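You operate a simulated robot arm through the tools that you are given. There is no shell and no other tool. Be economical: measure what you need, move in short steps, check, and stop when the job is done.

You run a simulated two-armed robot. Do the job below in one go: nothing can be reset, and whatever is moved stays where it is left.

JOB
Switch the press off and fit the job card's grooved block, holding its tray steady; then switch on.
Fine: DIE on the card gives its size; the old one goes in the aisle-side seat of the block board.

The check looks at the end state, three seconds after you hand in, the way a careful person would. Anything else that was tipped, shoved, dropped, spilled or broken makes it a failure.

ROBOT AND FRAMES
Two 7-joint arms with two-finger parallel grippers on one trunk, on a base that drives. Base frame: it is fixed to the floor where the robot stands at the start and does not move with it; the origin is under the middle of the robot, x ahead of it, y to its left, z up; the surface under the hand at the start is at about z = 0.908. Lengths are in m, angles in degrees, forces in N, time in s.
The left shoulder is at the start at [0.07, 0.134, 1.251], the right one opposite. With the tool pointing down near the work surface each hand reaches from about 0.1 to 0.64 m from the robot's upright axis, wherever it stands, measured 20 degrees to its own side. Places, roughly: aisle-side seat of the block board [0.2, 0.7, 0.9]; crimp dial [0.4, 0.1, 1]; pocket of the press slide [0.3, 0.5, 0.9]; red main switch [0.5, 0, 1]. Payload 1.57 kg a hand.
Tool frame (each hand has its own): the origin (TCP) lies between the finger pads and is the grasp point; the fingertips stand 0.03 m ahead of it; z points along the fingers, y is the line along which they close. The gripper opens to 0.08 m. The fingers are 0.017 m wide and 0.012 m thick; the gripper's body (0.04 by 0.082 m) begins 0.08 m behind the TCP.
Orientation is that of the tool frame in the base frame, as a unit quaternion [x, y, z, w]. With the fingers straight down and closing along the base's y, the tool's x points along the base's -x, its y along +y and its z along -z.

CONTROLS
- The arms move only by the tool send_rows. It takes "left_plan", "right_plan" or both (then of equal length, played together; a hand with none holds still); each is a list of rows, each a list of 7 numbers: the turn, a rotation vector about the tool's x, y, z in degrees, then the shift along the tool's x, y, z in mm, then the finger opening in mm, from 0 to 80. In form: [[rx, ry, rz, tx, ty, tz, gripper], ...]. A call has 1 to 12 rows; each row shifts and turns the commanded pose from where the row before left it, along the tool's axes as they then stand. Each row takes 0.2 s and may step no farther than 0.05 m and 8.6 degrees from the row before; otherwise, or with a gripper value out of range, the whole call is refused. A pose out of reach is approached as far as the arm can. The call stops where the force on the tool passes 40 N (or 10 N more than at its start, if that is more) or the arm is blocked; 0.2 s more then pass. Each finger travels about 0.153 m/s and halts on what it meets, pressing with about 26 N; the grip force reading is that of the motor and also rises with nothing between the fingers. The clock runs only during rows and for 0.2 s after the last one: add rows that do not move to give the fingers time. It gives the time, the measured TCP pose, the force on the tool (base axes), the opening and the grip force at its end, in the units of the frame above (readings bear some noise), with the torque about the TCP (base axes, N m) and any sound that the robot's microphone picked up, and new pictures: "pictures" is both (left out), scene, wrist or none (wrist: the cameras of the hands that moved).
- Cameras (640 x 400 px; columns grow to the right, rows downward): "scene" is now at [0.1163, 0.0555, 1.4787]; the picture's right is [0.65, -0.76, 0.00], its down [-0.44, -0.37, -0.82] and it looks along [0.62, 0.53, -0.57] (base axes); focal length 246 px, centre (320, 200). "left" rides on the left gripper at [0.072, 0.007, -0.122] in its tool frame; the picture's right is [-0.09, 1.00, 0.00], its down [-0.84, -0.08, -0.54] and it looks along [-0.54, -0.05, 0.84] (tool axes); focal length 238 px, centre (320, 200). "right" rides on the right gripper at [0.072, -0.007, -0.122] in its tool frame; the picture's right is [0.09, 1.00, 0.00], its down [-0.84, 0.08, -0.54] and it looks along [-0.54, 0.05, 0.84] (tool axes); focal length 238 px, centre (320, 200). There is no depth. A picture from a camera that has moved, and an enlarged one, comes with that camera's place and axes in the base frame and with its lens.
- raise_lower(by): slides the trunk up (or, below 0, down) by that many m; the arms and the scene camera ride with it, the base frame stays. It gives what a move gives, with no picture.
- drive_base(legs): drives the robot by 1 to 6 legs, each [ahead, left, turn to the left] in m, m and degrees, along the robot's own axes; the way and the turn of a leg run together, so that a leg with both is an arc; at most 1.5 m and 180 degrees a leg. The arms and the cameras ride along, it lands a little off, and it stops where it bumps. It gives what a move gives, and a new picture of the scene camera.
- aim_head(pan, tilt): turns the head with the scene camera to pan (to the left, within 86 degrees either way) and tilt (down, from -29 to 69), counted from straight ahead of the robot. It gives what a move gives, and a new picture of the scene camera.
- zoom(camera, box): a new picture of the part [left, top, right, bottom] of that camera's present view, enlarged. No time passes.
- sign_off(): hands the job in; it is judged then, once.

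Work in short steps. Places have to be worked out from the pictures, the camera data and where the tool is seen: move nearer, look again, correct. Check each grasp and each placing, and mend what went wrong. You have 120 turns and 260 pictures in all, those below and enlarged ones among them. Open the grippers and draw the arms clear of the work before you hand the job in, unless the task says otherwise; then end with one line.

The tools are called after "Request:" by a JSON object that holds its "name" and its "arguments". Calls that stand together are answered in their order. send_rows: Moves the arms, as the interface text tells. Its arguments: {"type":"object","properties":{"left_plan":{"type":"array"},"right_plan":{"type":"array"},"pictures":{"type":"string","enum":["both","scene","wrist","none"]}},"required":[]} The other tools are called the same way: raise_lower (by) slides the trunk up or down; drive_base (legs) drives the base; aim_head (pan, tilt) turns the head that bears the scene camera; zoom (camera, box) takes an enlarged picture of a part of a camera's view; sign_off () hands the job in.

At the start:

```text
time_s: 0.0
left_eef_pos: [0.3078, 0.4585, 1.3247]
left_orientation: [0.0, 1.0, 0.001, 0.0]
left_ft_force: [0.2, 0.8, -0.4]
left_wrist_torque: [-0.03, -0.02, 0.04]
left_finger_gap: 0.0802
left_gripper_force: 0.0
right_eef_pos: [0.3873, 0.0352, 1.2723]
right_orientation: [0.0, 1.0, 0.0, 0.001]
right_ft_force: [0.4, 0.0, -0.2]
right_wrist_torque: [-0.01, 0.02, 0.02]
right_finger_gap: 0.0801
right_gripper_force: 0.0
trunk travel left (down, up): [-0.825, 0.115]
robot x, y, heading: [-0.0024, 0.0014, -0.1]
head pan, tilt: [40.4, 34.9]
```

scene: 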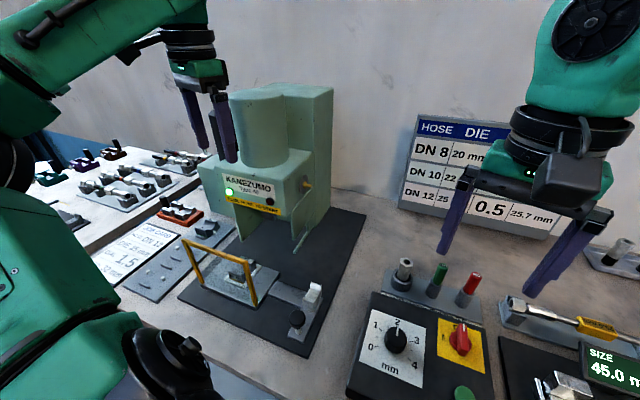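
right: 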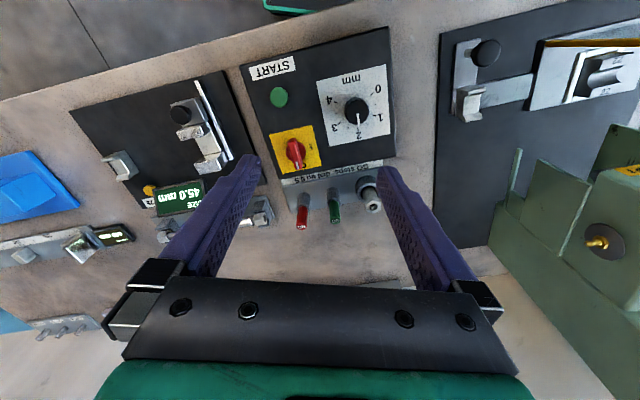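
left: 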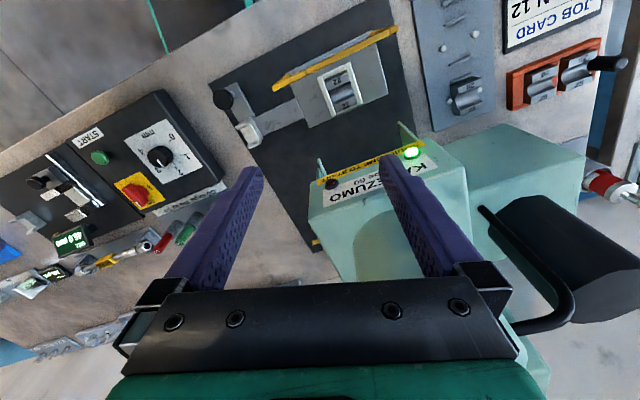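

I'll first read the job card, the die table and the press area in enlarged views.

Request:
{"name": "zoom", "arguments": {"camera": "scene", "box": [30, 130, 240, 310]}}

Request:
{"name": "zoom", "arguments": {"camera": "scene", "box": [380, 110, 580, 240]}}

Request:
{"name": "zoom", "arguments": {"camera": "scene", "box": [160, 220, 360, 360]}}

Request:
{"name": "zoom", "arguments": {"camera": "left", "box": [200, 0, 640, 200]}}

Request:
{"name": "zoom", "arguments": {"camera": "right", "box": [230, 20, 430, 240]}}

```text
2.22 times, centred on (135, 220) of scene
camera zoom: at [0.1163, 0.0555, 1.4787], right [0.65, -0.76, 0.0], down [-0.44, -0.37, -0.82], along [0.62, 0.53, -0.57], focal length 548 px, centre (731, 156)
```

zoom: 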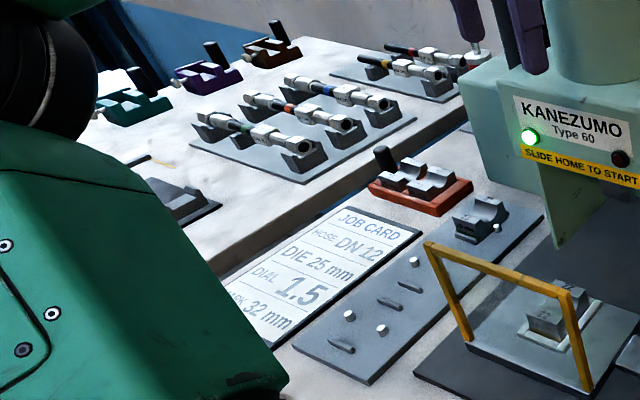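

```text
3.08 times, centred on (480, 175) of scene
camera zoom: at [0.1163, 0.0555, 1.4787], right [0.65, -0.76, 0.0], down [-0.44, -0.37, -0.82], along [0.62, 0.53, -0.57], focal length 758 px, centre (-172, 277)
```

zoom: 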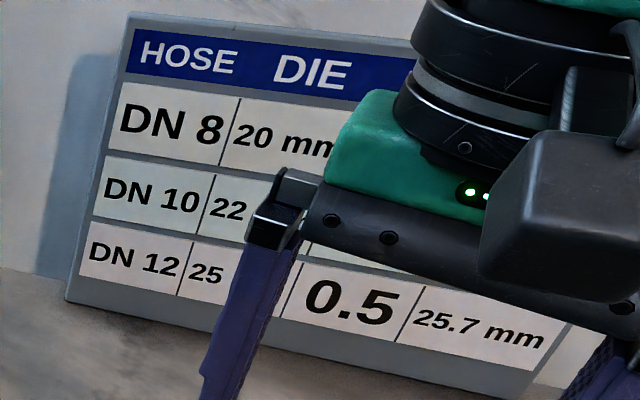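

```text
2.86 times, centred on (260, 290) of scene
camera zoom: at [0.1163, 0.0555, 1.4787], right [0.65, -0.76, 0.0], down [-0.44, -0.37, -0.82], along [0.62, 0.53, -0.57], focal length 704 px, centre (491, -57)
```

zoom: 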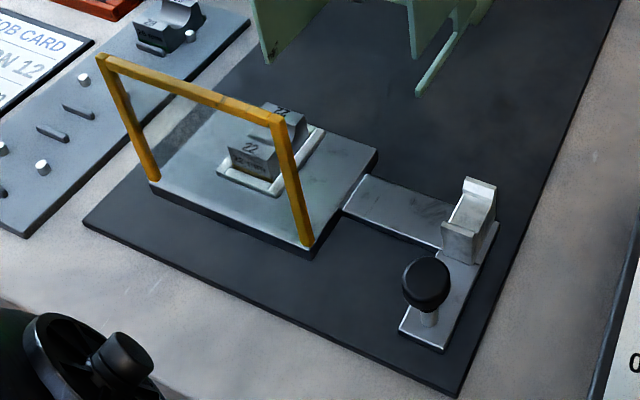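

```text
1.45 times, centred on (420, 100) of left
camera zoom: at [0.2353, 0.4634, 1.446], right [0.09, 1.0, 0.0], down [0.84, -0.08, 0.54], along [0.54, -0.05, -0.84], focal length 347 px, centre (174, 346)
```

zoom: 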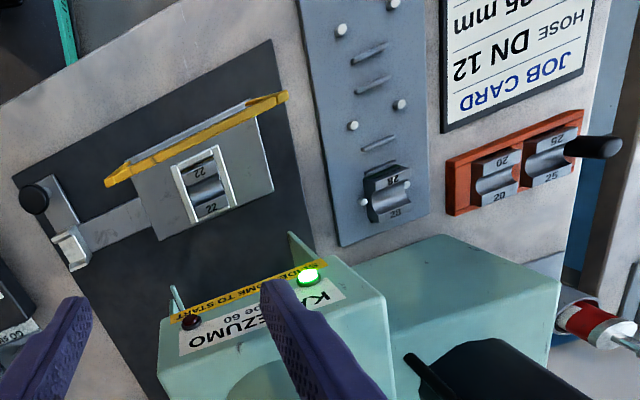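

```text
1.82 times, centred on (330, 130) of right
camera zoom: at [0.317, 0.0296, 1.3941], right [-0.09, 1.0, 0.0], down [0.84, 0.08, 0.54], along [0.54, 0.05, -0.84], focal length 433 px, centre (302, 327)
```

zoom: 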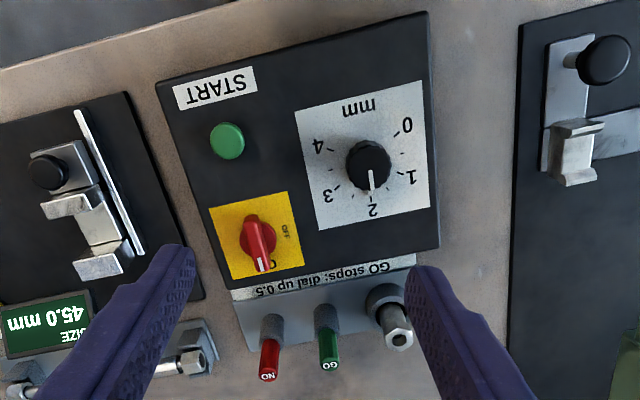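

The card asks for DIE 25; the 22 sits in the press slide and the 25 is in the orange tray together with the 20. I'll look around to the left to see the tray, the bench edge and the aisle.

Request:
{"name": "aim_head", "arguments": {"pan": 75, "tilt": 40}}

Request:
{"name": "aim_head", "arguments": {"pan": 20, "tilt": 60}}

```text
time_s: 1.0
left_eef_pos: [0.3078, 0.4571, 1.3252]
left_orientation: [0.0, 1.0, 0.0, 0.0]
left_ft_force: [0.5, 0.3, -0.3]
left_wrist_torque: [0.0, -0.05, 0.0]
left_finger_gap: 0.0804
left_gripper_force: 0.0
right_eef_pos: [0.3874, 0.0358, 1.2711]
right_orientation: [0.0, 1.0, 0.001, 0.0]
right_ft_force: [0.1, -0.3, -0.6]
right_wrist_torque: [-0.04, -0.01, 0.0]
right_finger_gap: 0.0801
right_gripper_force: 0.1
trunk travel left (down, up): [-0.825, 0.115]
robot x, y, heading: [-0.0004, 0.0051, 0.1]
head pan, tilt: [75.0, 40.0]
camera scene: at [0.0713, 0.0804, 1.471], right [0.97, -0.26, 0.0], down [-0.17, -0.62, -0.77], along [0.2, 0.74, -0.64], focal length 246 px, centre (320, 200)
```

scene: 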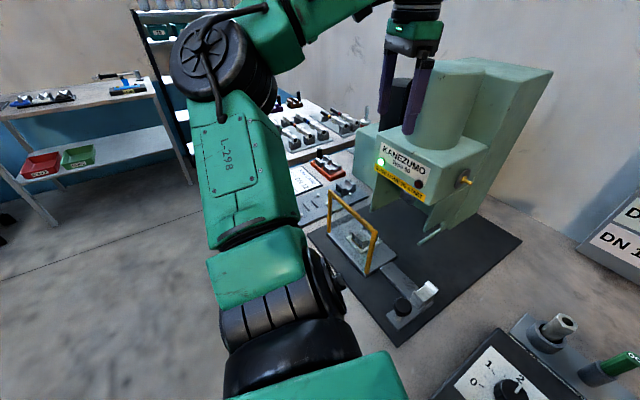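

```text
time_s: 2.2
left_eef_pos: [0.308, 0.456, 1.325]
left_orientation: [0.0, 1.0, 0.001, 0.0]
left_ft_force: [-0.7, 0.9, -0.8]
left_wrist_torque: [0.03, 0.03, 0.05]
left_finger_gap: 0.0801
left_gripper_force: 0.1
right_eef_pos: [0.3877, 0.0355, 1.2733]
right_orientation: [0.0, 1.0, 0.0, 0.0]
right_ft_force: [0.2, 0.7, 0.0]
right_wrist_torque: [-0.01, -0.02, -0.06]
right_finger_gap: 0.08
right_gripper_force: 0.0
trunk travel left (down, up): [-0.825, 0.115]
robot x, y, heading: [-0.0005, 0.0014, -0.1]
head pan, tilt: [20.0, 60.0]
camera scene: at [0.1118, 0.0212, 1.4443], right [0.34, -0.94, 0.0], down [-0.81, -0.3, -0.5], along [0.47, 0.17, -0.87], focal length 246 px, centre (320, 200)
```

scene: 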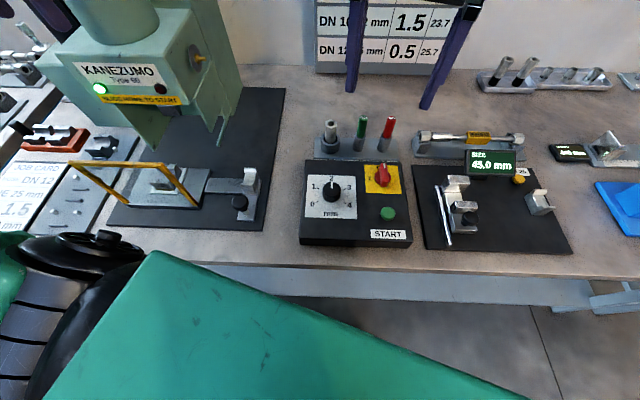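

The bench edge is yawed by about -18° against my frame; the switch is near (0.477, 0.0, 0.98). Zoom on the switch to read its lever and labels.

Request:
{"name": "zoom", "arguments": {"camera": "scene", "box": [300, 100, 430, 250]}}

Request:
{"name": "zoom", "arguments": {"camera": "right", "box": [260, 100, 340, 200]}}

Request:
{"name": "zoom", "arguments": {"camera": "scene", "box": [30, 110, 280, 240]}}

```text
2.67 times, centred on (365, 175) of scene
camera zoom: at [0.1118, 0.0212, 1.4443], right [0.34, -0.94, 0.0], down [-0.81, -0.3, -0.5], along [0.47, 0.17, -0.87], focal length 657 px, centre (200, 267)
```

zoom: 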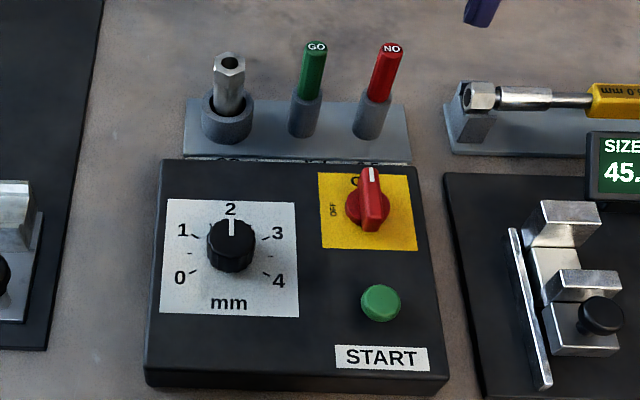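

```text
4.00 times, centred on (300, 150) of right
camera zoom: at [0.317, 0.0296, 1.3941], right [-0.09, 1.0, 0.0], down [0.84, 0.08, 0.54], along [0.54, 0.05, -0.84], focal length 953 px, centre (400, 400)
```

zoom: 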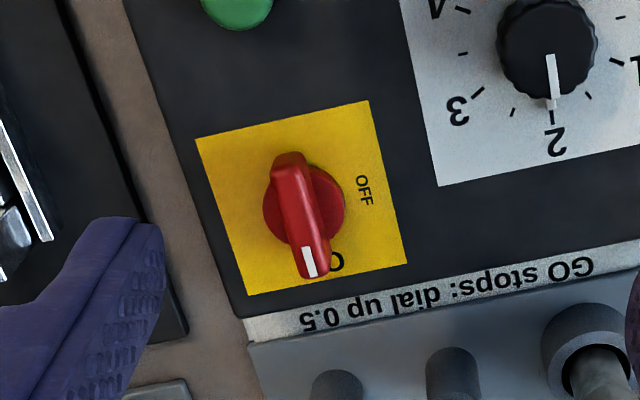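

```text
2.56 times, centred on (155, 175) of scene
camera zoom: at [0.1118, 0.0212, 1.4443], right [0.34, -0.94, 0.0], down [-0.81, -0.3, -0.5], along [0.47, 0.17, -0.87], focal length 631 px, centre (742, 264)
```

zoom: 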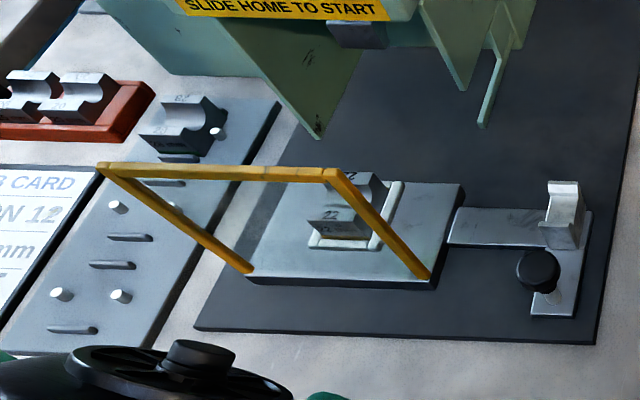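

Switch lever points to ON (ahead); OFF is to the left, a quarter turn counter-clockwise. I'll move the right hand above it, yawed +18° to match the bench, and look.

Request:
{"name": "send_rows", "arguments": {"right_plan": [[0, 0, 0, -22, -9, 42, 50], [0, 0, 0, -22, -9, 42, 50], [0, 0, -6, -22, -9, 42, 50], [0, 0, -6, -22, -8.5, 42, 40], [0, 0, -6, 0, 0, 0, 40], [0, 0, 0, 0, 0, 0, 40]], "pictures": "both"}}

```text
time_s: 3.6
left_eef_pos: [0.3076, 0.4579, 1.3248]
left_orientation: [0.0, 1.0, 0.0, 0.0]
left_ft_force: [0.2, -0.1, 0.1]
left_wrist_torque: [0.01, -0.04, -0.01]
left_finger_gap: 0.0802
left_gripper_force: 0.0
right_eef_pos: [0.4778, 0.0038, 1.1047]
right_orientation: [-0.158, 0.988, 0.001, -0.001]
right_ft_force: [0.2, 0.4, 0.6]
right_wrist_torque: [0.0, 0.04, 0.0]
right_finger_gap: 0.04
right_gripper_force: 0.0
trunk travel left (down, up): [-0.825, 0.115]
robot x, y, heading: [-0.0018, 0.0001, 0.1]
head pan, tilt: [20.0, 60.0]
camera scene: at [0.1111, 0.0212, 1.4443], right [0.34, -0.94, 0.0], down [-0.81, -0.3, -0.5], along [0.47, 0.17, -0.87], focal length 246 px, centre (320, 200)
camera right: at [0.4106, -0.0246, 1.2263], right [-0.4, 0.92, 0.0], down [0.77, 0.33, 0.54], along [0.5, 0.21, -0.84], focal length 238 px, centre (320, 200)
```

scene: 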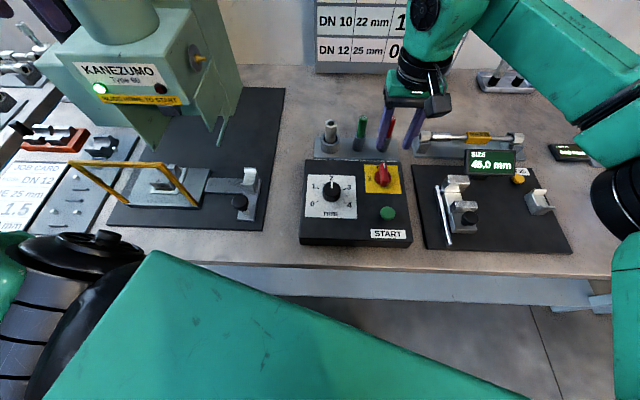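
right: 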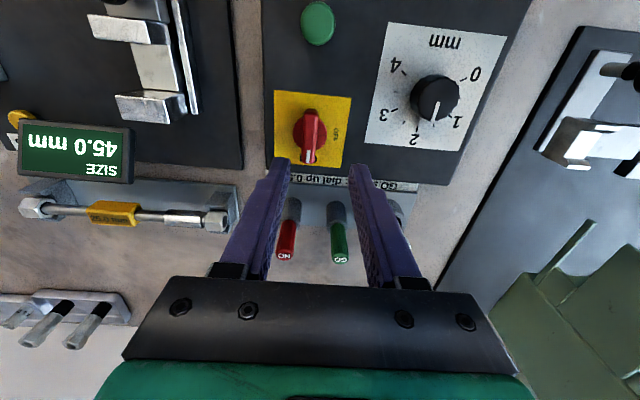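

Triangulating puts the switch at about (0.494, -0.004), top near z 0.955. I'll centre on it and come down to about z 1.01 to check.

Request:
{"name": "send_rows", "arguments": {"right_plan": [[0, 0, 0, -6.4, -6.2, 35, 40], [0, 0, 0, -6.4, -6.2, 35, 40], [0, 0, 0, 0, 0, 20, 40], [0, 0, 0, 0, 0, 0, 40]], "pictures": "both"}}

Request:
{"name": "zoom", "arguments": {"camera": "scene", "box": [340, 130, 430, 200]}}

Request:
{"name": "zoom", "arguments": {"camera": "right", "box": [230, 90, 410, 250]}}

```text
time_s: 4.6
left_eef_pos: [0.3072, 0.4583, 1.3248]
left_orientation: [0.0, 1.0, -0.001, 0.0]
left_ft_force: [0.3, 0.5, -0.7]
left_wrist_torque: [0.0, 0.0, 0.0]
left_finger_gap: 0.08
left_gripper_force: 0.0
right_eef_pos: [0.4935, -0.0048, 1.0135]
right_orientation: [-0.156, 0.988, 0.0, 0.0]
right_ft_force: [0.1, -0.1, 0.5]
right_wrist_torque: [0.01, -0.01, 0.01]
right_finger_gap: 0.04
right_gripper_force: 0.1
trunk travel left (down, up): [-0.825, 0.115]
robot x, y, heading: [0.0013, 0.0039, -0.0]
head pan, tilt: [20.0, 60.0]
camera scene: at [0.1117, 0.0211, 1.4443], right [0.34, -0.94, 0.0], down [-0.81, -0.3, -0.5], along [0.47, 0.17, -0.87], focal length 246 px, centre (320, 200)
camera right: at [0.4274, -0.0334, 1.1363], right [-0.4, 0.92, 0.0], down [0.77, 0.33, 0.54], along [0.5, 0.21, -0.84], focal length 238 px, centre (320, 200)
```

scene: 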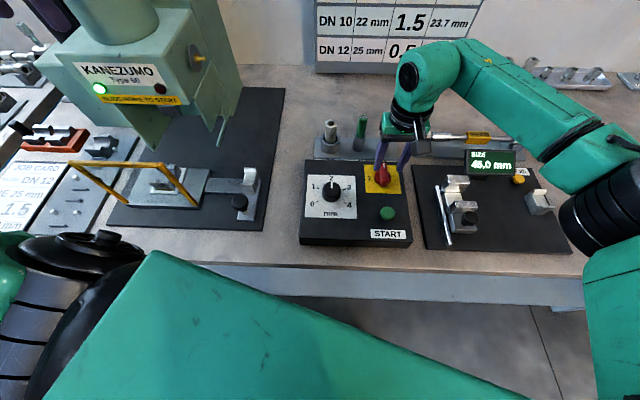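
right: 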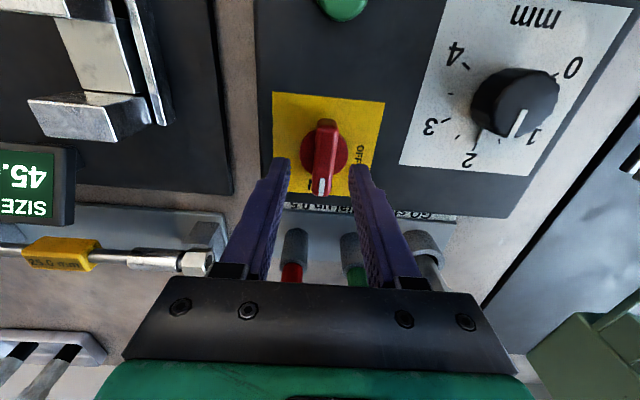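

```text
5.71 times, centred on (385, 165) of scene
camera zoom: at [0.1117, 0.0211, 1.4443], right [0.34, -0.94, 0.0], down [-0.81, -0.3, -0.5], along [0.47, 0.17, -0.87], focal length 1408 px, centre (-51, 400)
```

zoom: 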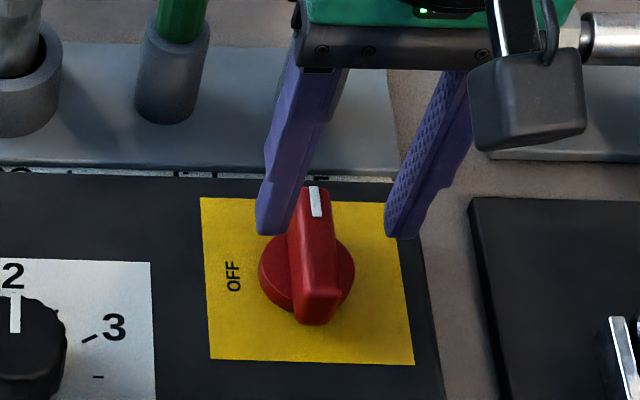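

```text
2.50 times, centred on (320, 170) of right
camera zoom: at [0.4274, -0.0334, 1.1363], right [-0.4, 0.92, 0.0], down [0.77, 0.33, 0.54], along [0.5, 0.21, -0.84], focal length 596 px, centre (320, 275)
```

zoom: 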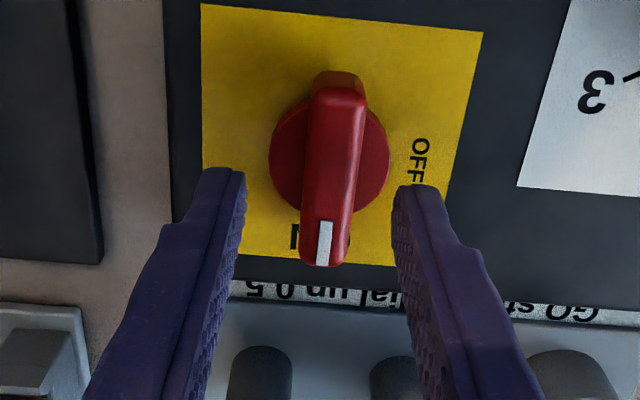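

The jaws straddle the lever well; I shift slightly (3 mm ahead) and lower to about z 0.983.

Request:
{"name": "send_rows", "arguments": {"right_plan": [[0, 0, 0, -3.5, 1, 15, 40], [0, 0, 0, 0, 0, 15, 40], [0, 0, 0, 0, 0, 0, 40]], "pictures": "wrist"}}

Request:
{"name": "zoom", "arguments": {"camera": "scene", "box": [340, 130, 430, 200]}}

```text
time_s: 5.4
left_eef_pos: [0.3082, 0.4586, 1.3261]
left_orientation: [0.0, 1.0, -0.001, 0.0]
left_ft_force: [-0.2, 0.1, -0.3]
left_wrist_torque: [-0.03, -0.02, 0.03]
left_finger_gap: 0.0799
left_gripper_force: 0.1
right_eef_pos: [0.4957, -0.0041, 0.9842]
right_orientation: [-0.157, 0.988, 0.001, 0.001]
right_ft_force: [0.2, 0.4, 1.0]
right_wrist_torque: [0.0, -0.01, 0.02]
right_finger_gap: 0.0399
right_gripper_force: 0.1
trunk travel left (down, up): [-0.825, 0.115]
robot x, y, heading: [0.0009, 0.0002, -0.1]
head pan, tilt: [20.0, 60.0]
camera right: at [0.4301, -0.0317, 1.1058], right [-0.39, 0.92, 0.0], down [0.77, 0.33, 0.54], along [0.5, 0.21, -0.84], focal length 238 px, centre (320, 200)
```

right: 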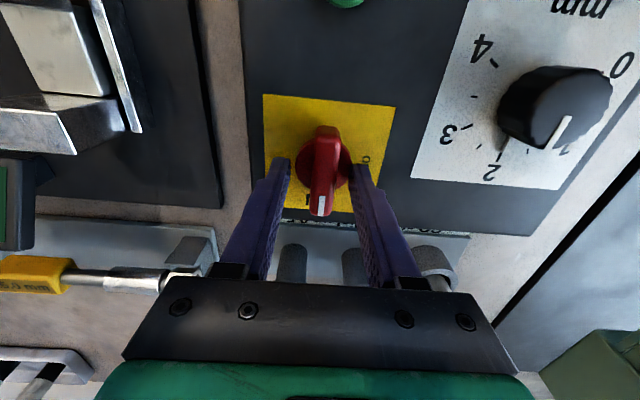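

```text
5.71 times, centred on (385, 165) of scene
camera zoom: at [0.1116, 0.021, 1.4443], right [0.34, -0.94, 0.0], down [-0.81, -0.3, -0.5], along [0.47, 0.17, -0.87], focal length 1408 px, centre (-51, 400)
```

zoom: 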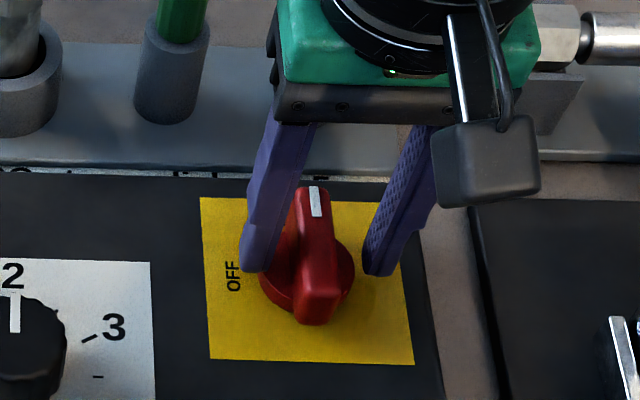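

Lever is ~3 mm off centre to tool +y; I correct, lower another 14 mm and close on it.

Request:
{"name": "send_rows", "arguments": {"right_plan": [[0, 0, 0, -2, 3, 7, 40], [0, 0, 0, 0, 0, 7, 40], [0, 0, 0, 0, 0, 0, 20], [0, 0, 0, 0, 0, 0, 0], [0, 0, 0, 0, 0, 0, 0]], "pictures": "wrist"}}

Request:
{"name": "zoom", "arguments": {"camera": "scene", "box": [340, 130, 430, 200]}}

```text
time_s: 6.5
left_eef_pos: [0.3049, 0.4548, 1.3252]
left_orientation: [0.001, 1.0, 0.0, 0.001]
left_ft_force: [0.0, 0.5, 0.6]
left_wrist_torque: [0.01, -0.01, -0.02]
left_finger_gap: 0.08
left_gripper_force: 0.1
right_eef_pos: [0.4966, -0.0016, 0.9746]
right_orientation: [-0.155, 0.988, 0.002, 0.004]
right_ft_force: [-4.7, -4.1, 12.1]
right_wrist_torque: [-0.66, 0.14, 0.05]
right_finger_gap: 0.0157
right_gripper_force: 31.5
trunk travel left (down, up): [-0.825, 0.115]
robot x, y, heading: [-0.0014, 0.0003, 0.1]
head pan, tilt: [20.0, 60.0]
stopped in row 5 (right hand): the force on the tool passed its limit at 42 N (the readings are from after the stop); the commanded pose is now the measured one
camera right: at [0.4294, -0.0294, 1.0964], right [-0.39, 0.92, 0.0], down [0.77, 0.33, 0.55], along [0.5, 0.22, -0.84], focal length 238 px, centre (320, 200)
```

right: 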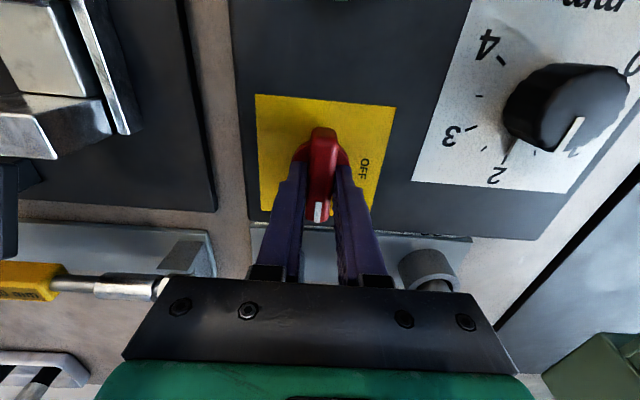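

```text
5.71 times, centred on (385, 165) of scene
camera zoom: at [0.1077, 0.0196, 1.4443], right [0.34, -0.94, 0.0], down [-0.81, -0.3, -0.5], along [0.47, 0.17, -0.86], focal length 1408 px, centre (-51, 400)
```

zoom: 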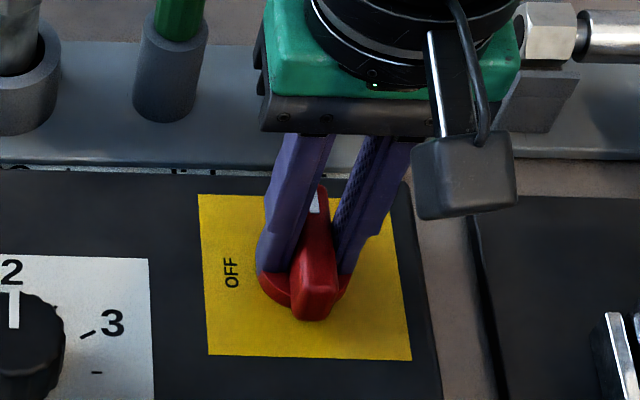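

Lever held (gap 15.7 mm). I lift 1.5 mm off the disc and turn counter-clockwise in steps, watching forces.

Request:
{"name": "send_rows", "arguments": {"right_plan": [[0, 0, 0, 0, 0, -1.5, 0], [0, 0, -6, 0, 0, 0, 0], [0, 0, -8, 0, 0, 0, 0], [0, 0, -8, 0, 0, 0, 0], [0, 0, -8, 0, 0, 0, 0]], "pictures": "wrist"}}

Request:
{"name": "zoom", "arguments": {"camera": "scene", "box": [340, 130, 430, 200]}}

```text
time_s: 7.7
left_eef_pos: [0.3053, 0.4564, 1.3258]
left_orientation: [0.001, 1.0, 0.002, 0.001]
left_ft_force: [0.3, -0.2, 0.1]
left_wrist_torque: [0.0, 0.05, 0.01]
left_finger_gap: 0.08
left_gripper_force: 0.0
right_eef_pos: [0.496, 0.0007, 0.975]
right_orientation: [-0.309, 0.951, 0.001, 0.003]
right_ft_force: [-13.8, -1.9, -3.8]
right_wrist_torque: [0.48, -0.44, -0.03]
right_finger_gap: 0.0159
right_gripper_force: 31.1
right hand out of reach, approached as far as the arm can: row 4, 5
trunk travel left (down, up): [-0.825, 0.115]
robot x, y, heading: [0.0037, -0.0, 0.0]
head pan, tilt: [20.0, 60.0]
camera right: at [0.4414, -0.0479, 1.0966], right [-0.66, 0.75, 0.0], down [0.63, 0.55, 0.55], along [0.41, 0.36, -0.84], focal length 238 px, centre (320, 200)
```

right: 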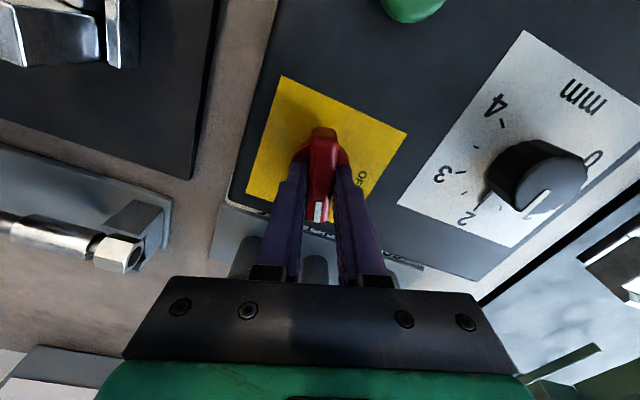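

```text
5.71 times, centred on (385, 165) of scene
camera zoom: at [0.1082, 0.0199, 1.4445], right [0.34, -0.94, 0.0], down [-0.81, -0.3, -0.5], along [0.47, 0.17, -0.86], focal length 1408 px, centre (-51, 400)
```

zoom: 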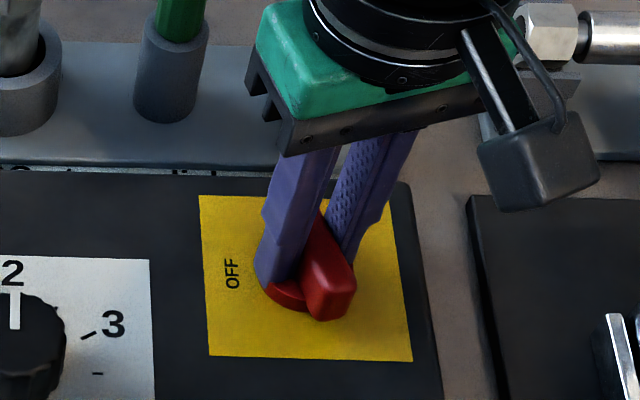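

The right wrist runs out of travel at 36° yaw. The left arm, being mirrored, should have the range, so I release, raise the right hand and move it aside.

Request:
{"name": "send_rows", "arguments": {"right_plan": [[0, 0, 0, 0, 0, 0, 40], [0, 0, 0, 0, 0, 0, 40], [0, 0, 0, 0, 0, -40, 40], [0, 0, 6, 0, 0, -45, 40], [0, 0, 6, 0, 0, -45, 40], [0, 0, 6, 0, -20, -45, 40], [0, 0, 6, 0, -48, 0, 40], [0, 0, 6, 0, -48, 0, 40], [0, 0, 6, 0, -48, 0, 40], [0, 0, 0, 0, -48, 0, 40], [0, 0, 0, 0, 0, 0, 40]], "pictures": "scene"}}

Request:
{"name": "zoom", "arguments": {"camera": "scene", "box": [300, 120, 430, 240]}}

```text
time_s: 10.1
left_eef_pos: [0.308, 0.4574, 1.3253]
left_orientation: [0.001, 1.0, 0.0, 0.0]
left_ft_force: [0.3, 0.3, 0.6]
left_wrist_torque: [0.01, 0.02, 0.02]
left_finger_gap: 0.0801
left_gripper_force: 0.0
right_eef_pos: [0.5366, -0.2072, 1.1477]
right_orientation: [0.0, 1.0, 0.002, 0.002]
right_ft_force: [0.4, -0.4, -0.3]
right_wrist_torque: [0.03, 0.04, 0.05]
right_finger_gap: 0.04
right_gripper_force: 0.0
trunk travel left (down, up): [-0.825, 0.115]
robot x, y, heading: [-0.0008, 0.0025, 0.2]
head pan, tilt: [20.0, 60.0]
camera scene: at [0.1122, 0.0215, 1.4442], right [0.34, -0.94, 0.0], down [-0.81, -0.3, -0.5], along [0.47, 0.17, -0.87], focal length 246 px, centre (320, 200)
```

scene: 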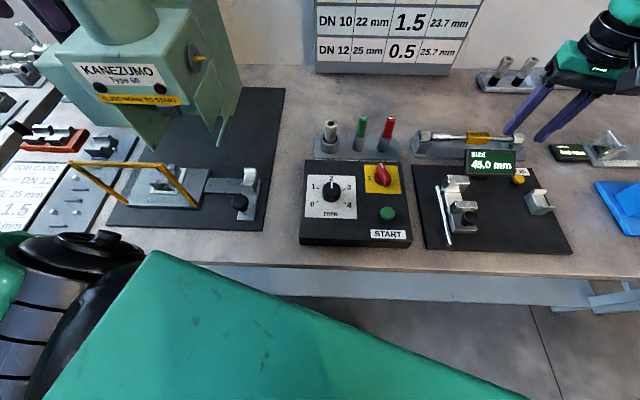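

```text
3.33 times, centred on (365, 180) of scene
camera zoom: at [0.1122, 0.0215, 1.4442], right [0.34, -0.94, 0.0], down [-0.81, -0.3, -0.5], along [0.47, 0.17, -0.87], focal length 821 px, centre (170, 267)
```

zoom: 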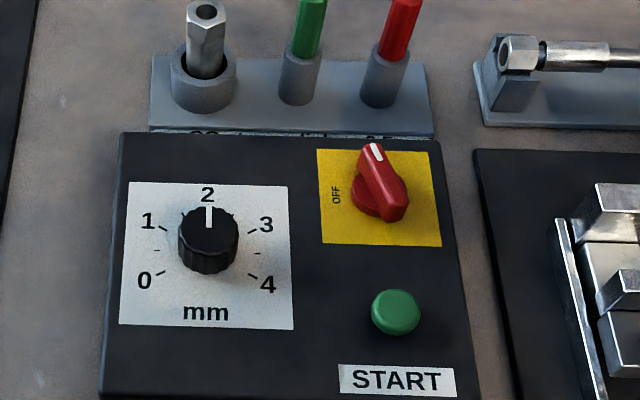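

The press lamp is already dark and the lever stays about 18° turned. I'll bring the left hand over the switch.

Request:
{"name": "send_rows", "arguments": {"left_plan": [[0, 0, 0, -17, -41.5, 16, 80], [0, 0, 0, -17, -41.5, 16, 60], [0, 0, 0, -17, -41.5, 16, 40], [0, 0, 0, -17, -41.5, 16, 40], [0, 0, 0, -17, -41.5, 16, 40], [0, 0, 0, -17, -41.5, 16, 40], [0, 0, 0, -17, -41.5, 16, 40], [0, 0, 0, -17, -41.5, 16, 40], [0, 0, 0, -17, -41.5, 16, 40], [0, 0, 0, -17, -41.5, 16, 40], [0, 0, 0, -17, -41.5, 16, 40]], "pictures": "none"}}

Request:
{"name": "send_rows", "arguments": {"left_plan": [[0, 0, -8, 0, 0, 0, 40], [0, 0, -8, 0, 0, 0, 40], [0, 0, -8, 0, 0, 0, 40], [0, 0, -8, 0, 0, 0, 40], [0, 0, -5, 0, 0, 0, 40], [0, 0, 0, 0, 0, 0, 40]], "pictures": "both"}}

```text
time_s: 12.5
left_eef_pos: [0.4463, 0.0684, 1.1456]
left_orientation: [-0.001, 1.0, 0.0, 0.001]
left_ft_force: [0.8, 0.4, -0.5]
left_wrist_torque: [0.0, -0.01, -0.03]
left_finger_gap: 0.0399
left_gripper_force: 0.0
left hand out of reach, approached as far as the arm can: row 10, 11
right_eef_pos: [0.5359, -0.2081, 1.149]
right_orientation: [0.001, 1.0, 0.002, 0.003]
right_ft_force: [-0.4, -0.2, 0.6]
right_wrist_torque: [0.01, 0.01, -0.02]
right_finger_gap: 0.04
right_gripper_force: 0.1
trunk travel left (down, up): [-0.825, 0.115]
robot x, y, heading: [0.001, -0.0009, 0.1]
head pan, tilt: [20.0, 60.0]
```

```text
time_s: 13.9
left_eef_pos: [0.4495, 0.0695, 1.1452]
left_orientation: [-0.318, 0.948, -0.001, 0.0]
left_ft_force: [0.9, 0.3, -0.3]
left_wrist_torque: [0.06, 0.01, 0.0]
left_finger_gap: 0.0399
left_gripper_force: 0.0
right_eef_pos: [0.5357, -0.2067, 1.1476]
right_orientation: [0.0, 1.0, 0.003, 0.002]
right_ft_force: [0.5, 0.1, 1.2]
right_wrist_torque: [-0.01, 0.0, 0.01]
right_finger_gap: 0.0399
right_gripper_force: 0.1
trunk travel left (down, up): [-0.825, 0.115]
robot x, y, heading: [0.0009, 0.0017, -0.0]
head pan, tilt: [20.0, 60.0]
camera scene: at [0.1122, 0.0208, 1.4443], right [0.34, -0.94, 0.0], down [-0.81, -0.3, -0.5], along [0.47, 0.17, -0.87], focal length 246 px, centre (320, 200)
camera left: at [0.3858, 0.031, 1.2669], right [-0.53, 0.85, 0.0], down [0.71, 0.44, 0.54], along [0.46, 0.28, -0.84], focal length 238 px, centre (320, 200)
```

scene: 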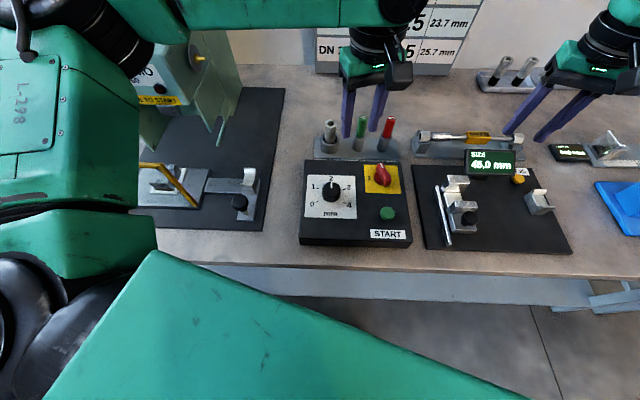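
left: 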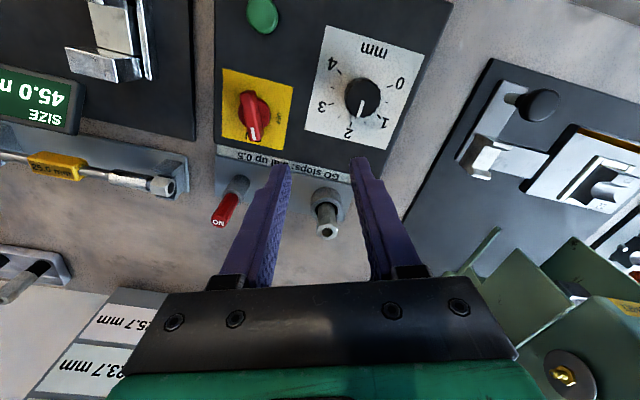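

The left arm can't quite reach from here. I'll drive right along the bench, turn to face it squarely (+18°), and come forward a little so the switch lies on the left hand's side.

Request:
{"name": "drive_base", "arguments": {"legs": [[0, -0.35, 0], [0, 0, 18], [0.09, 0, 0]]}}

```text
time_s: 17.9
left_eef_pos: [0.4856, -0.1197, 1.1464]
left_orientation: [-0.461, 0.888, -0.002, 0.003]
left_ft_force: [0.3, 0.6, 0.0]
left_wrist_torque: [0.06, -0.02, -0.01]
left_finger_gap: 0.0399
left_gripper_force: 0.0
right_eef_pos: [0.6551, -0.3542, 1.1499]
right_orientation: [-0.154, 0.988, 0.002, 0.004]
right_ft_force: [-0.5, -0.4, 0.3]
right_wrist_torque: [0.03, -0.02, -0.01]
right_finger_gap: 0.04
right_gripper_force: 0.1
trunk travel left (down, up): [-0.825, 0.115]
robot x, y, heading: [0.0822, -0.3205, 17.7]
head pan, tilt: [20.0, 60.0]
camera scene: at [0.1799, -0.2692, 1.4448], right [0.62, -0.79, 0.0], down [-0.68, -0.53, -0.5], along [0.4, 0.31, -0.86], focal length 246 px, centre (320, 200)
```

scene: 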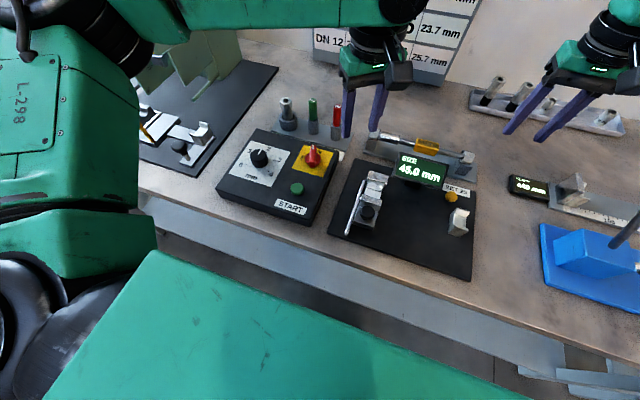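

Now I swing the left hand over the switch and yaw it to match the lever (about 36°).

Request:
{"name": "send_rows", "arguments": {"left_plan": [[0, 0, 0, -25.7, 15, 0, 40], [0, 0, 0, -25.7, 15, 0, 40], [0, 0, 0, -25.7, 15, 0, 40], [0, 0, 0, -25.7, 15, 0, 40], [0, 0, 6.3, 0, 0, 35, 40], [0, 0, 6.3, 0, 0, 35, 40], [0, 0, 6.4, 0, 0, 30, 40], [0, 0, 0, 0, 0, 0, 40]], "pictures": "wrist"}}

Request:
{"name": "zoom", "arguments": {"camera": "scene", "box": [260, 110, 370, 210]}}

```text
time_s: 19.7
left_eef_pos: [0.5004, 0.0016, 1.0458]
left_orientation: [-0.308, 0.952, -0.001, 0.001]
left_ft_force: [-1.3, -0.2, 0.9]
left_wrist_torque: [0.02, 0.03, 0.03]
left_finger_gap: 0.0399
left_gripper_force: 0.1
right_eef_pos: [0.6588, -0.3544, 1.1497]
right_orientation: [-0.155, 0.988, 0.002, 0.003]
right_ft_force: [0.1, -1.5, 0.0]
right_wrist_torque: [0.03, -0.02, 0.01]
right_finger_gap: 0.0401
right_gripper_force: 0.1
trunk travel left (down, up): [-0.825, 0.115]
robot x, y, heading: [0.0813, -0.3223, 17.9]
head pan, tilt: [20.0, 60.0]
camera left: at [0.4371, -0.0364, 1.1668], right [-0.51, 0.86, 0.0], down [0.72, 0.43, 0.54], along [0.47, 0.27, -0.84], focal length 238 px, centre (320, 200)
```

left: 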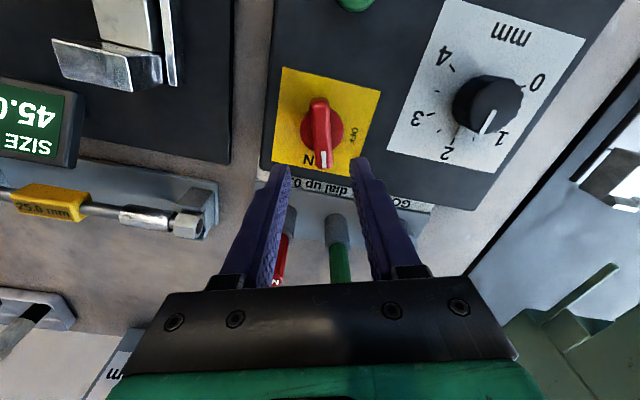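

```text
4.00 times, centred on (315, 160) of scene
camera zoom: at [0.1843, -0.2681, 1.4443], right [0.61, -0.79, 0.0], down [-0.68, -0.53, -0.5], along [0.39, 0.31, -0.87], focal length 986 px, centre (340, 360)
```

zoom: 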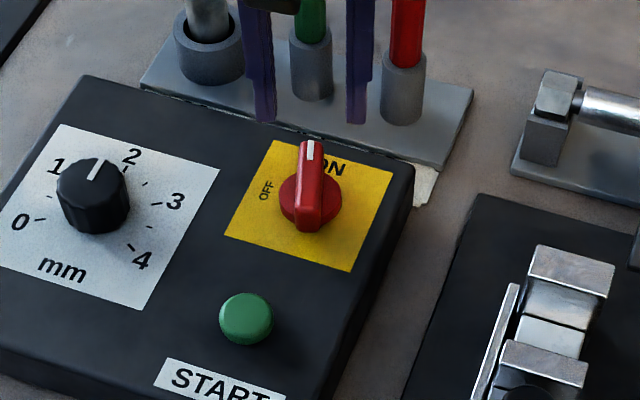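

Well aligned; I shift 4 mm back, lower to z≈0.978 and close.

Request:
{"name": "send_rows", "arguments": {"left_plan": [[0, 0, 0, 4.5, 0, 25, 40], [0, 0, 0, 0, 0, 25, 40], [0, 0, 0, 0, 0, 17, 40], [0, 0, 0, 0, 0, 0, 40], [0, 0, 0, 0, 0, 0, 25], [0, 0, 0, 0, 0, 0, 12], [0, 0, 0, 0, 0, 0, 10]], "pictures": "wrist"}}

```text
time_s: 21.3
left_eef_pos: [0.4962, 0.0008, 0.9785]
left_orientation: [-0.308, 0.952, 0.0, 0.0]
left_ft_force: [-4.2, 6.2, 0.9]
left_wrist_torque: [0.61, 0.16, -0.03]
left_finger_gap: 0.0157
left_gripper_force: 31.6
right_eef_pos: [0.6583, -0.3526, 1.1485]
right_orientation: [-0.155, 0.988, 0.002, 0.003]
right_ft_force: [0.7, -1.1, -0.5]
right_wrist_torque: [0.02, -0.01, 0.02]
right_finger_gap: 0.0399
right_gripper_force: 0.1
trunk travel left (down, up): [-0.825, 0.115]
robot x, y, heading: [0.081, -0.3246, 18.0]
head pan, tilt: [20.0, 60.0]
camera left: at [0.4323, -0.0375, 1.0999], right [-0.51, 0.86, 0.0], down [0.72, 0.43, 0.54], along [0.47, 0.28, -0.84], focal length 238 px, centre (320, 200)
```

left: 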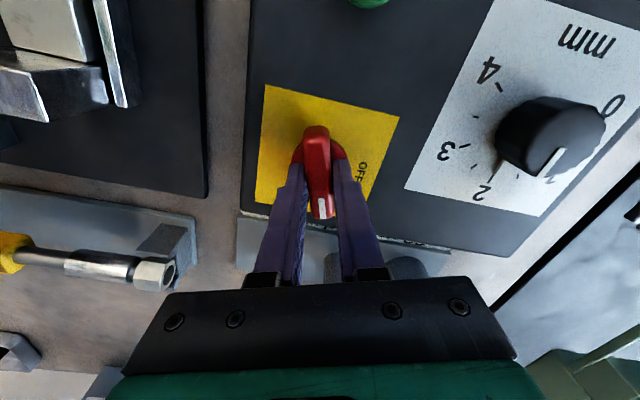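

Lever gripped. Now turn 72° counter-clockwise to OFF.

Request:
{"name": "send_rows", "arguments": {"left_plan": [[0, 0, -8, 0, 0, 0, 10], [0, 0, -8, 0, 0, 0, 10], [0, 0, -8, 0, 0, 0, 10], [0, 0, -8, 0, 0, 0, 10], [0, 0, -8, 0, 0, 0, 10], [0, 0, -8, 0, 0, 0, 10], [0, 0, -8, 0, 0, 0, 10], [0, 0, -8, 0, 0, 0, 10], [0, 0, -8, 0, 0, 0, 10], [0, 0, 0, 0, 0, 0, 10]], "pictures": "both"}}

```text
time_s: 23.5
left_eef_pos: [0.4922, 0.0008, 0.9781]
left_orientation: [0.809, -0.588, 0.002, 0.001]
left_ft_force: [-14.1, 13.7, 2.5]
left_wrist_torque: [0.56, 0.52, -0.12]
left_finger_gap: 0.0159
left_gripper_force: 31.6
right_eef_pos: [0.6554, -0.3504, 1.1514]
right_orientation: [-0.155, 0.988, 0.0, 0.003]
right_ft_force: [0.7, 0.3, 0.1]
right_wrist_torque: [0.01, 0.02, 0.02]
right_finger_gap: 0.0401
right_gripper_force: 0.1
trunk travel left (down, up): [-0.825, 0.115]
robot x, y, heading: [0.0824, -0.3259, 18.1]
head pan, tilt: [20.0, 60.0]
camera scene: at [0.1801, -0.2636, 1.4444], right [0.62, -0.79, 0.0], down [-0.68, -0.53, -0.5], along [0.4, 0.3, -0.87], focal length 246 px, centre (320, 200)
camera left: at [0.5074, -0.07, 1.1001], right [-0.98, -0.22, 0.0], down [-0.19, 0.82, 0.54], along [-0.12, 0.53, -0.84], focal length 238 px, centre (320, 200)
```

scene: 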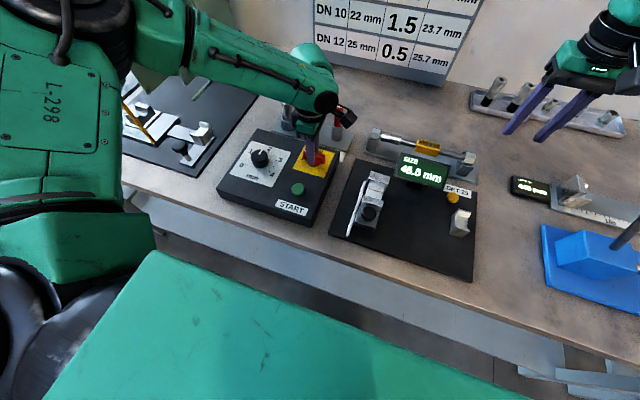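
left: 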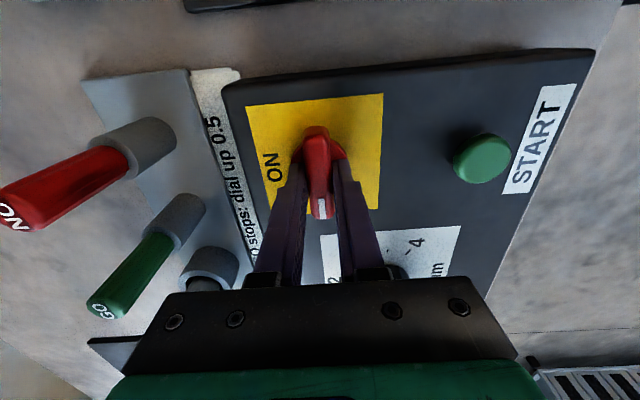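

Lever points to OFF. Release, lift, and rotate the hand back.

Request:
{"name": "send_rows", "arguments": {"left_plan": [[0, 0, 0, 0, 0, 0, 40], [0, 0, 0, 0, 0, 0, 40], [0, 0, 0, 0, 0, -40, 40], [0, 0, 0, 0, 0, -48, 40], [0, 0, 0, 0, 0, -48, 40], [0, 0, 8.4, 0, 0, -40, 40], [0, 0, 8.4, 0, 0, -40, 40], [0, 0, 8.4, 0, 0, -30, 40], [0, 0, 8.4, 0, 0, 0, 40], [0, 0, 8.4, 0, 0, 0, 40]], "pictures": "none"}}

Request:
{"name": "send_rows", "arguments": {"left_plan": [[0, 0, 8, 20, 0, 0, 60], [0, 0, 8, 20, 0, 0, 60], [0, 0, 8, 20, 0, 0, 60], [0, 0, 8, 20, 0, 0, 60], [0, 0, 8, 20, 0, 0, 60], [0, 0, 8, 20, 0, 0, 60], [0, 0, 0, 0, 0, 0, 60]], "pictures": "scene"}}

Request:
{"name": "zoom", "arguments": {"camera": "scene", "box": [260, 110, 370, 210]}}

```text
time_s: 25.7
left_eef_pos: [0.4967, -0.0024, 1.2249]
left_orientation: [-0.543, 0.84, -0.001, 0.0]
left_ft_force: [0.5, -0.3, -0.3]
left_wrist_torque: [-0.02, -0.01, -0.01]
left_finger_gap: 0.0397
left_gripper_force: 0.1
right_eef_pos: [0.6592, -0.3533, 1.1496]
right_orientation: [-0.155, 0.988, 0.002, 0.002]
right_ft_force: [-0.1, 0.6, 0.1]
right_wrist_torque: [0.02, 0.03, 0.01]
right_finger_gap: 0.0399
right_gripper_force: 0.1
trunk travel left (down, up): [-0.825, 0.115]
robot x, y, heading: [0.0881, -0.3211, 17.9]
head pan, tilt: [20.0, 60.0]
```

```text
time_s: 27.3
left_eef_pos: [0.417, -0.0858, 1.2249]
left_orientation: [-0.154, 0.988, -0.001, 0.001]
left_ft_force: [-0.2, 0.0, -0.1]
left_wrist_torque: [-0.01, -0.01, -0.02]
left_finger_gap: 0.06
left_gripper_force: 0.1
right_eef_pos: [0.6592, -0.3536, 1.1491]
right_orientation: [-0.155, 0.988, 0.002, 0.001]
right_ft_force: [-0.4, 0.1, 0.4]
right_wrist_torque: [0.0, -0.02, -0.01]
right_finger_gap: 0.0402
right_gripper_force: 0.1
trunk travel left (down, up): [-0.825, 0.115]
robot x, y, heading: [0.0851, -0.3258, 17.7]
head pan, tilt: [20.0, 60.0]
camera scene: at [0.1852, -0.2678, 1.4442], right [0.61, -0.79, 0.0], down [-0.68, -0.53, -0.5], along [0.39, 0.31, -0.87], focal length 246 px, centre (320, 200)
```

scene: 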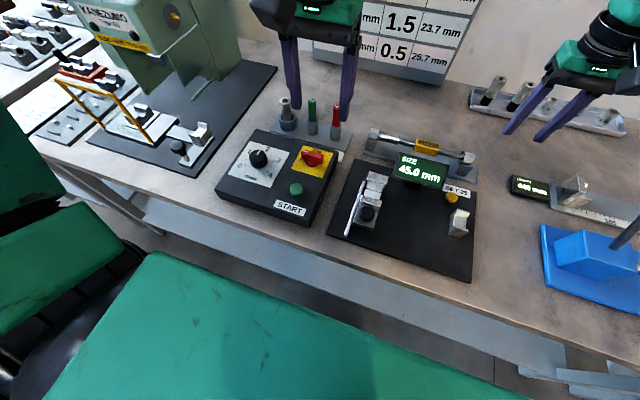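

```text
4.00 times, centred on (315, 160) of scene
camera zoom: at [0.1852, -0.2678, 1.4442], right [0.61, -0.79, 0.0], down [-0.68, -0.53, -0.5], along [0.39, 0.31, -0.87], focal length 986 px, centre (340, 360)
```

zoom: 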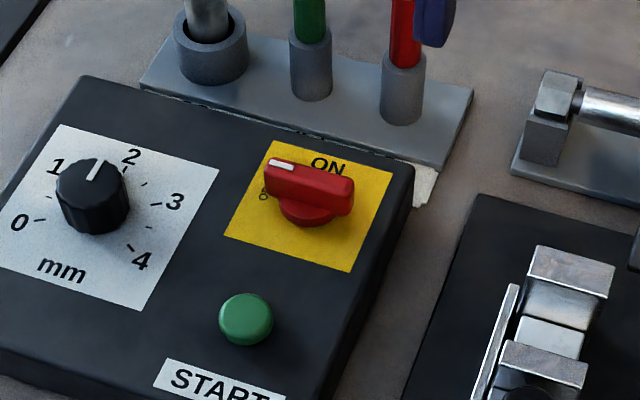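

Switch is OFF. Now I retract both hands and raise them, then drive left along the bench toward the press and board.

Request:
{"name": "send_rows", "arguments": {"left_plan": [[0, 0, 0, 20, 0, -20, 60], [0, 0, 0, 20, 0, -20, 60], [0, 0, 0, 20, 0, -20, 60], [0, 0, 0, 20, 0, -20, 60], [0, 0, 0, 0, 0, 0, 60]], "right_plan": [[0, 0, 0, 35, 0, -30, 60], [0, 0, 0, 35, 0, -30, 60], [0, 0, 0, 35, 0, -30, 60], [0, 0, 0, 35, 0, -30, 60], [0, 0, 0, 35, 0, -30, 60]], "pictures": "none"}}

Request:
{"name": "drive_base", "arguments": {"legs": [[0, 0.7, 0]]}}

Request:
{"name": "aim_head", "arguments": {"pan": 25, "tilt": 50}}

```text
time_s: 28.5
left_eef_pos: [0.3345, -0.1112, 1.3061]
left_orientation: [-0.156, 0.988, -0.001, 0.001]
left_ft_force: [-0.3, 0.2, -0.1]
left_wrist_torque: [0.01, -0.03, -0.02]
left_finger_gap: 0.06
left_gripper_force: 0.0
right_eef_pos: [0.4887, -0.4088, 1.2988]
right_orientation: [-0.154, 0.988, 0.002, 0.002]
right_ft_force: [0.4, 0.6, -0.7]
right_wrist_torque: [0.02, -0.01, 0.02]
right_finger_gap: 0.06
right_gripper_force: 0.1
trunk travel left (down, up): [-0.825, 0.115]
robot x, y, heading: [0.0884, -0.3208, 18.2]
head pan, tilt: [20.0, 60.0]
```

```text
time_s: 32.3
left_eef_pos: [0.1234, 0.5558, 1.3065]
left_orientation: [-0.155, 0.988, 0.0, 0.001]
left_ft_force: [0.3, 0.0, 0.0]
left_wrist_torque: [0.0, 0.02, -0.04]
left_finger_gap: 0.06
left_gripper_force: 0.0
right_eef_pos: [0.278, 0.2576, 1.2975]
right_orientation: [-0.154, 0.988, 0.003, 0.002]
right_ft_force: [0.1, -0.5, 0.3]
right_wrist_torque: [0.07, -0.01, 0.02]
right_finger_gap: 0.0602
right_gripper_force: 0.0
trunk travel left (down, up): [-0.825, 0.115]
robot x, y, heading: [-0.1285, 0.3446, 18.0]
head pan, tilt: [20.0, 60.0]
camera scene: at [-0.0305, 0.3988, 1.4443], right [0.61, -0.79, 0.0], down [-0.68, -0.53, -0.5], along [0.39, 0.31, -0.87], focal length 246 px, centre (320, 200)
```

scene: 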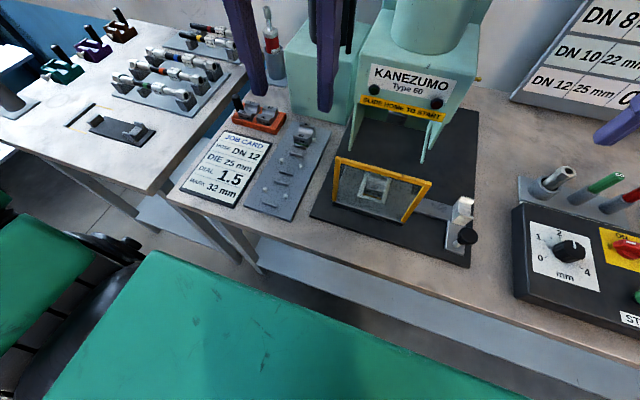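

```text
time_s: 33.0
left_eef_pos: [0.1226, 0.5564, 1.3059]
left_orientation: [-0.156, 0.988, -0.001, 0.001]
left_ft_force: [-0.2, 0.4, 0.0]
left_wrist_torque: [-0.01, 0.0, 0.02]
left_finger_gap: 0.0601
left_gripper_force: 0.0
right_eef_pos: [0.2761, 0.2584, 1.2987]
right_orientation: [-0.154, 0.988, 0.003, 0.002]
right_ft_force: [0.7, -0.8, 1.2]
right_wrist_torque: [0.0, -0.01, 0.0]
right_finger_gap: 0.06
right_gripper_force: 0.1
trunk travel left (down, up): [-0.825, 0.115]
robot x, y, heading: [-0.1319, 0.3504, 17.7]
head pan, tilt: [25.0, 50.0]
camera scene: at [-0.0271, 0.4116, 1.4568], right [0.68, -0.73, 0.0], down [-0.56, -0.52, -0.64], along [0.47, 0.44, -0.77], focal length 246 px, centre (320, 200)
```

scene: 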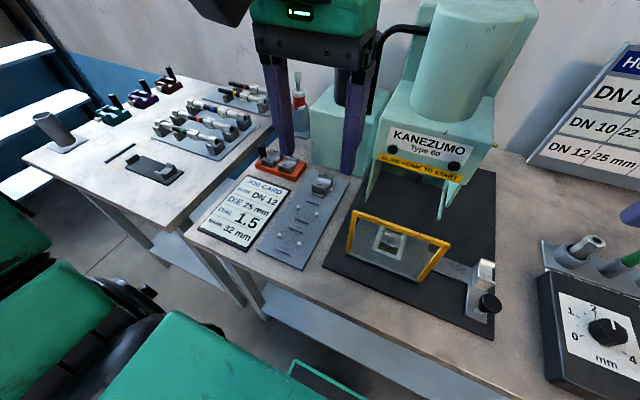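

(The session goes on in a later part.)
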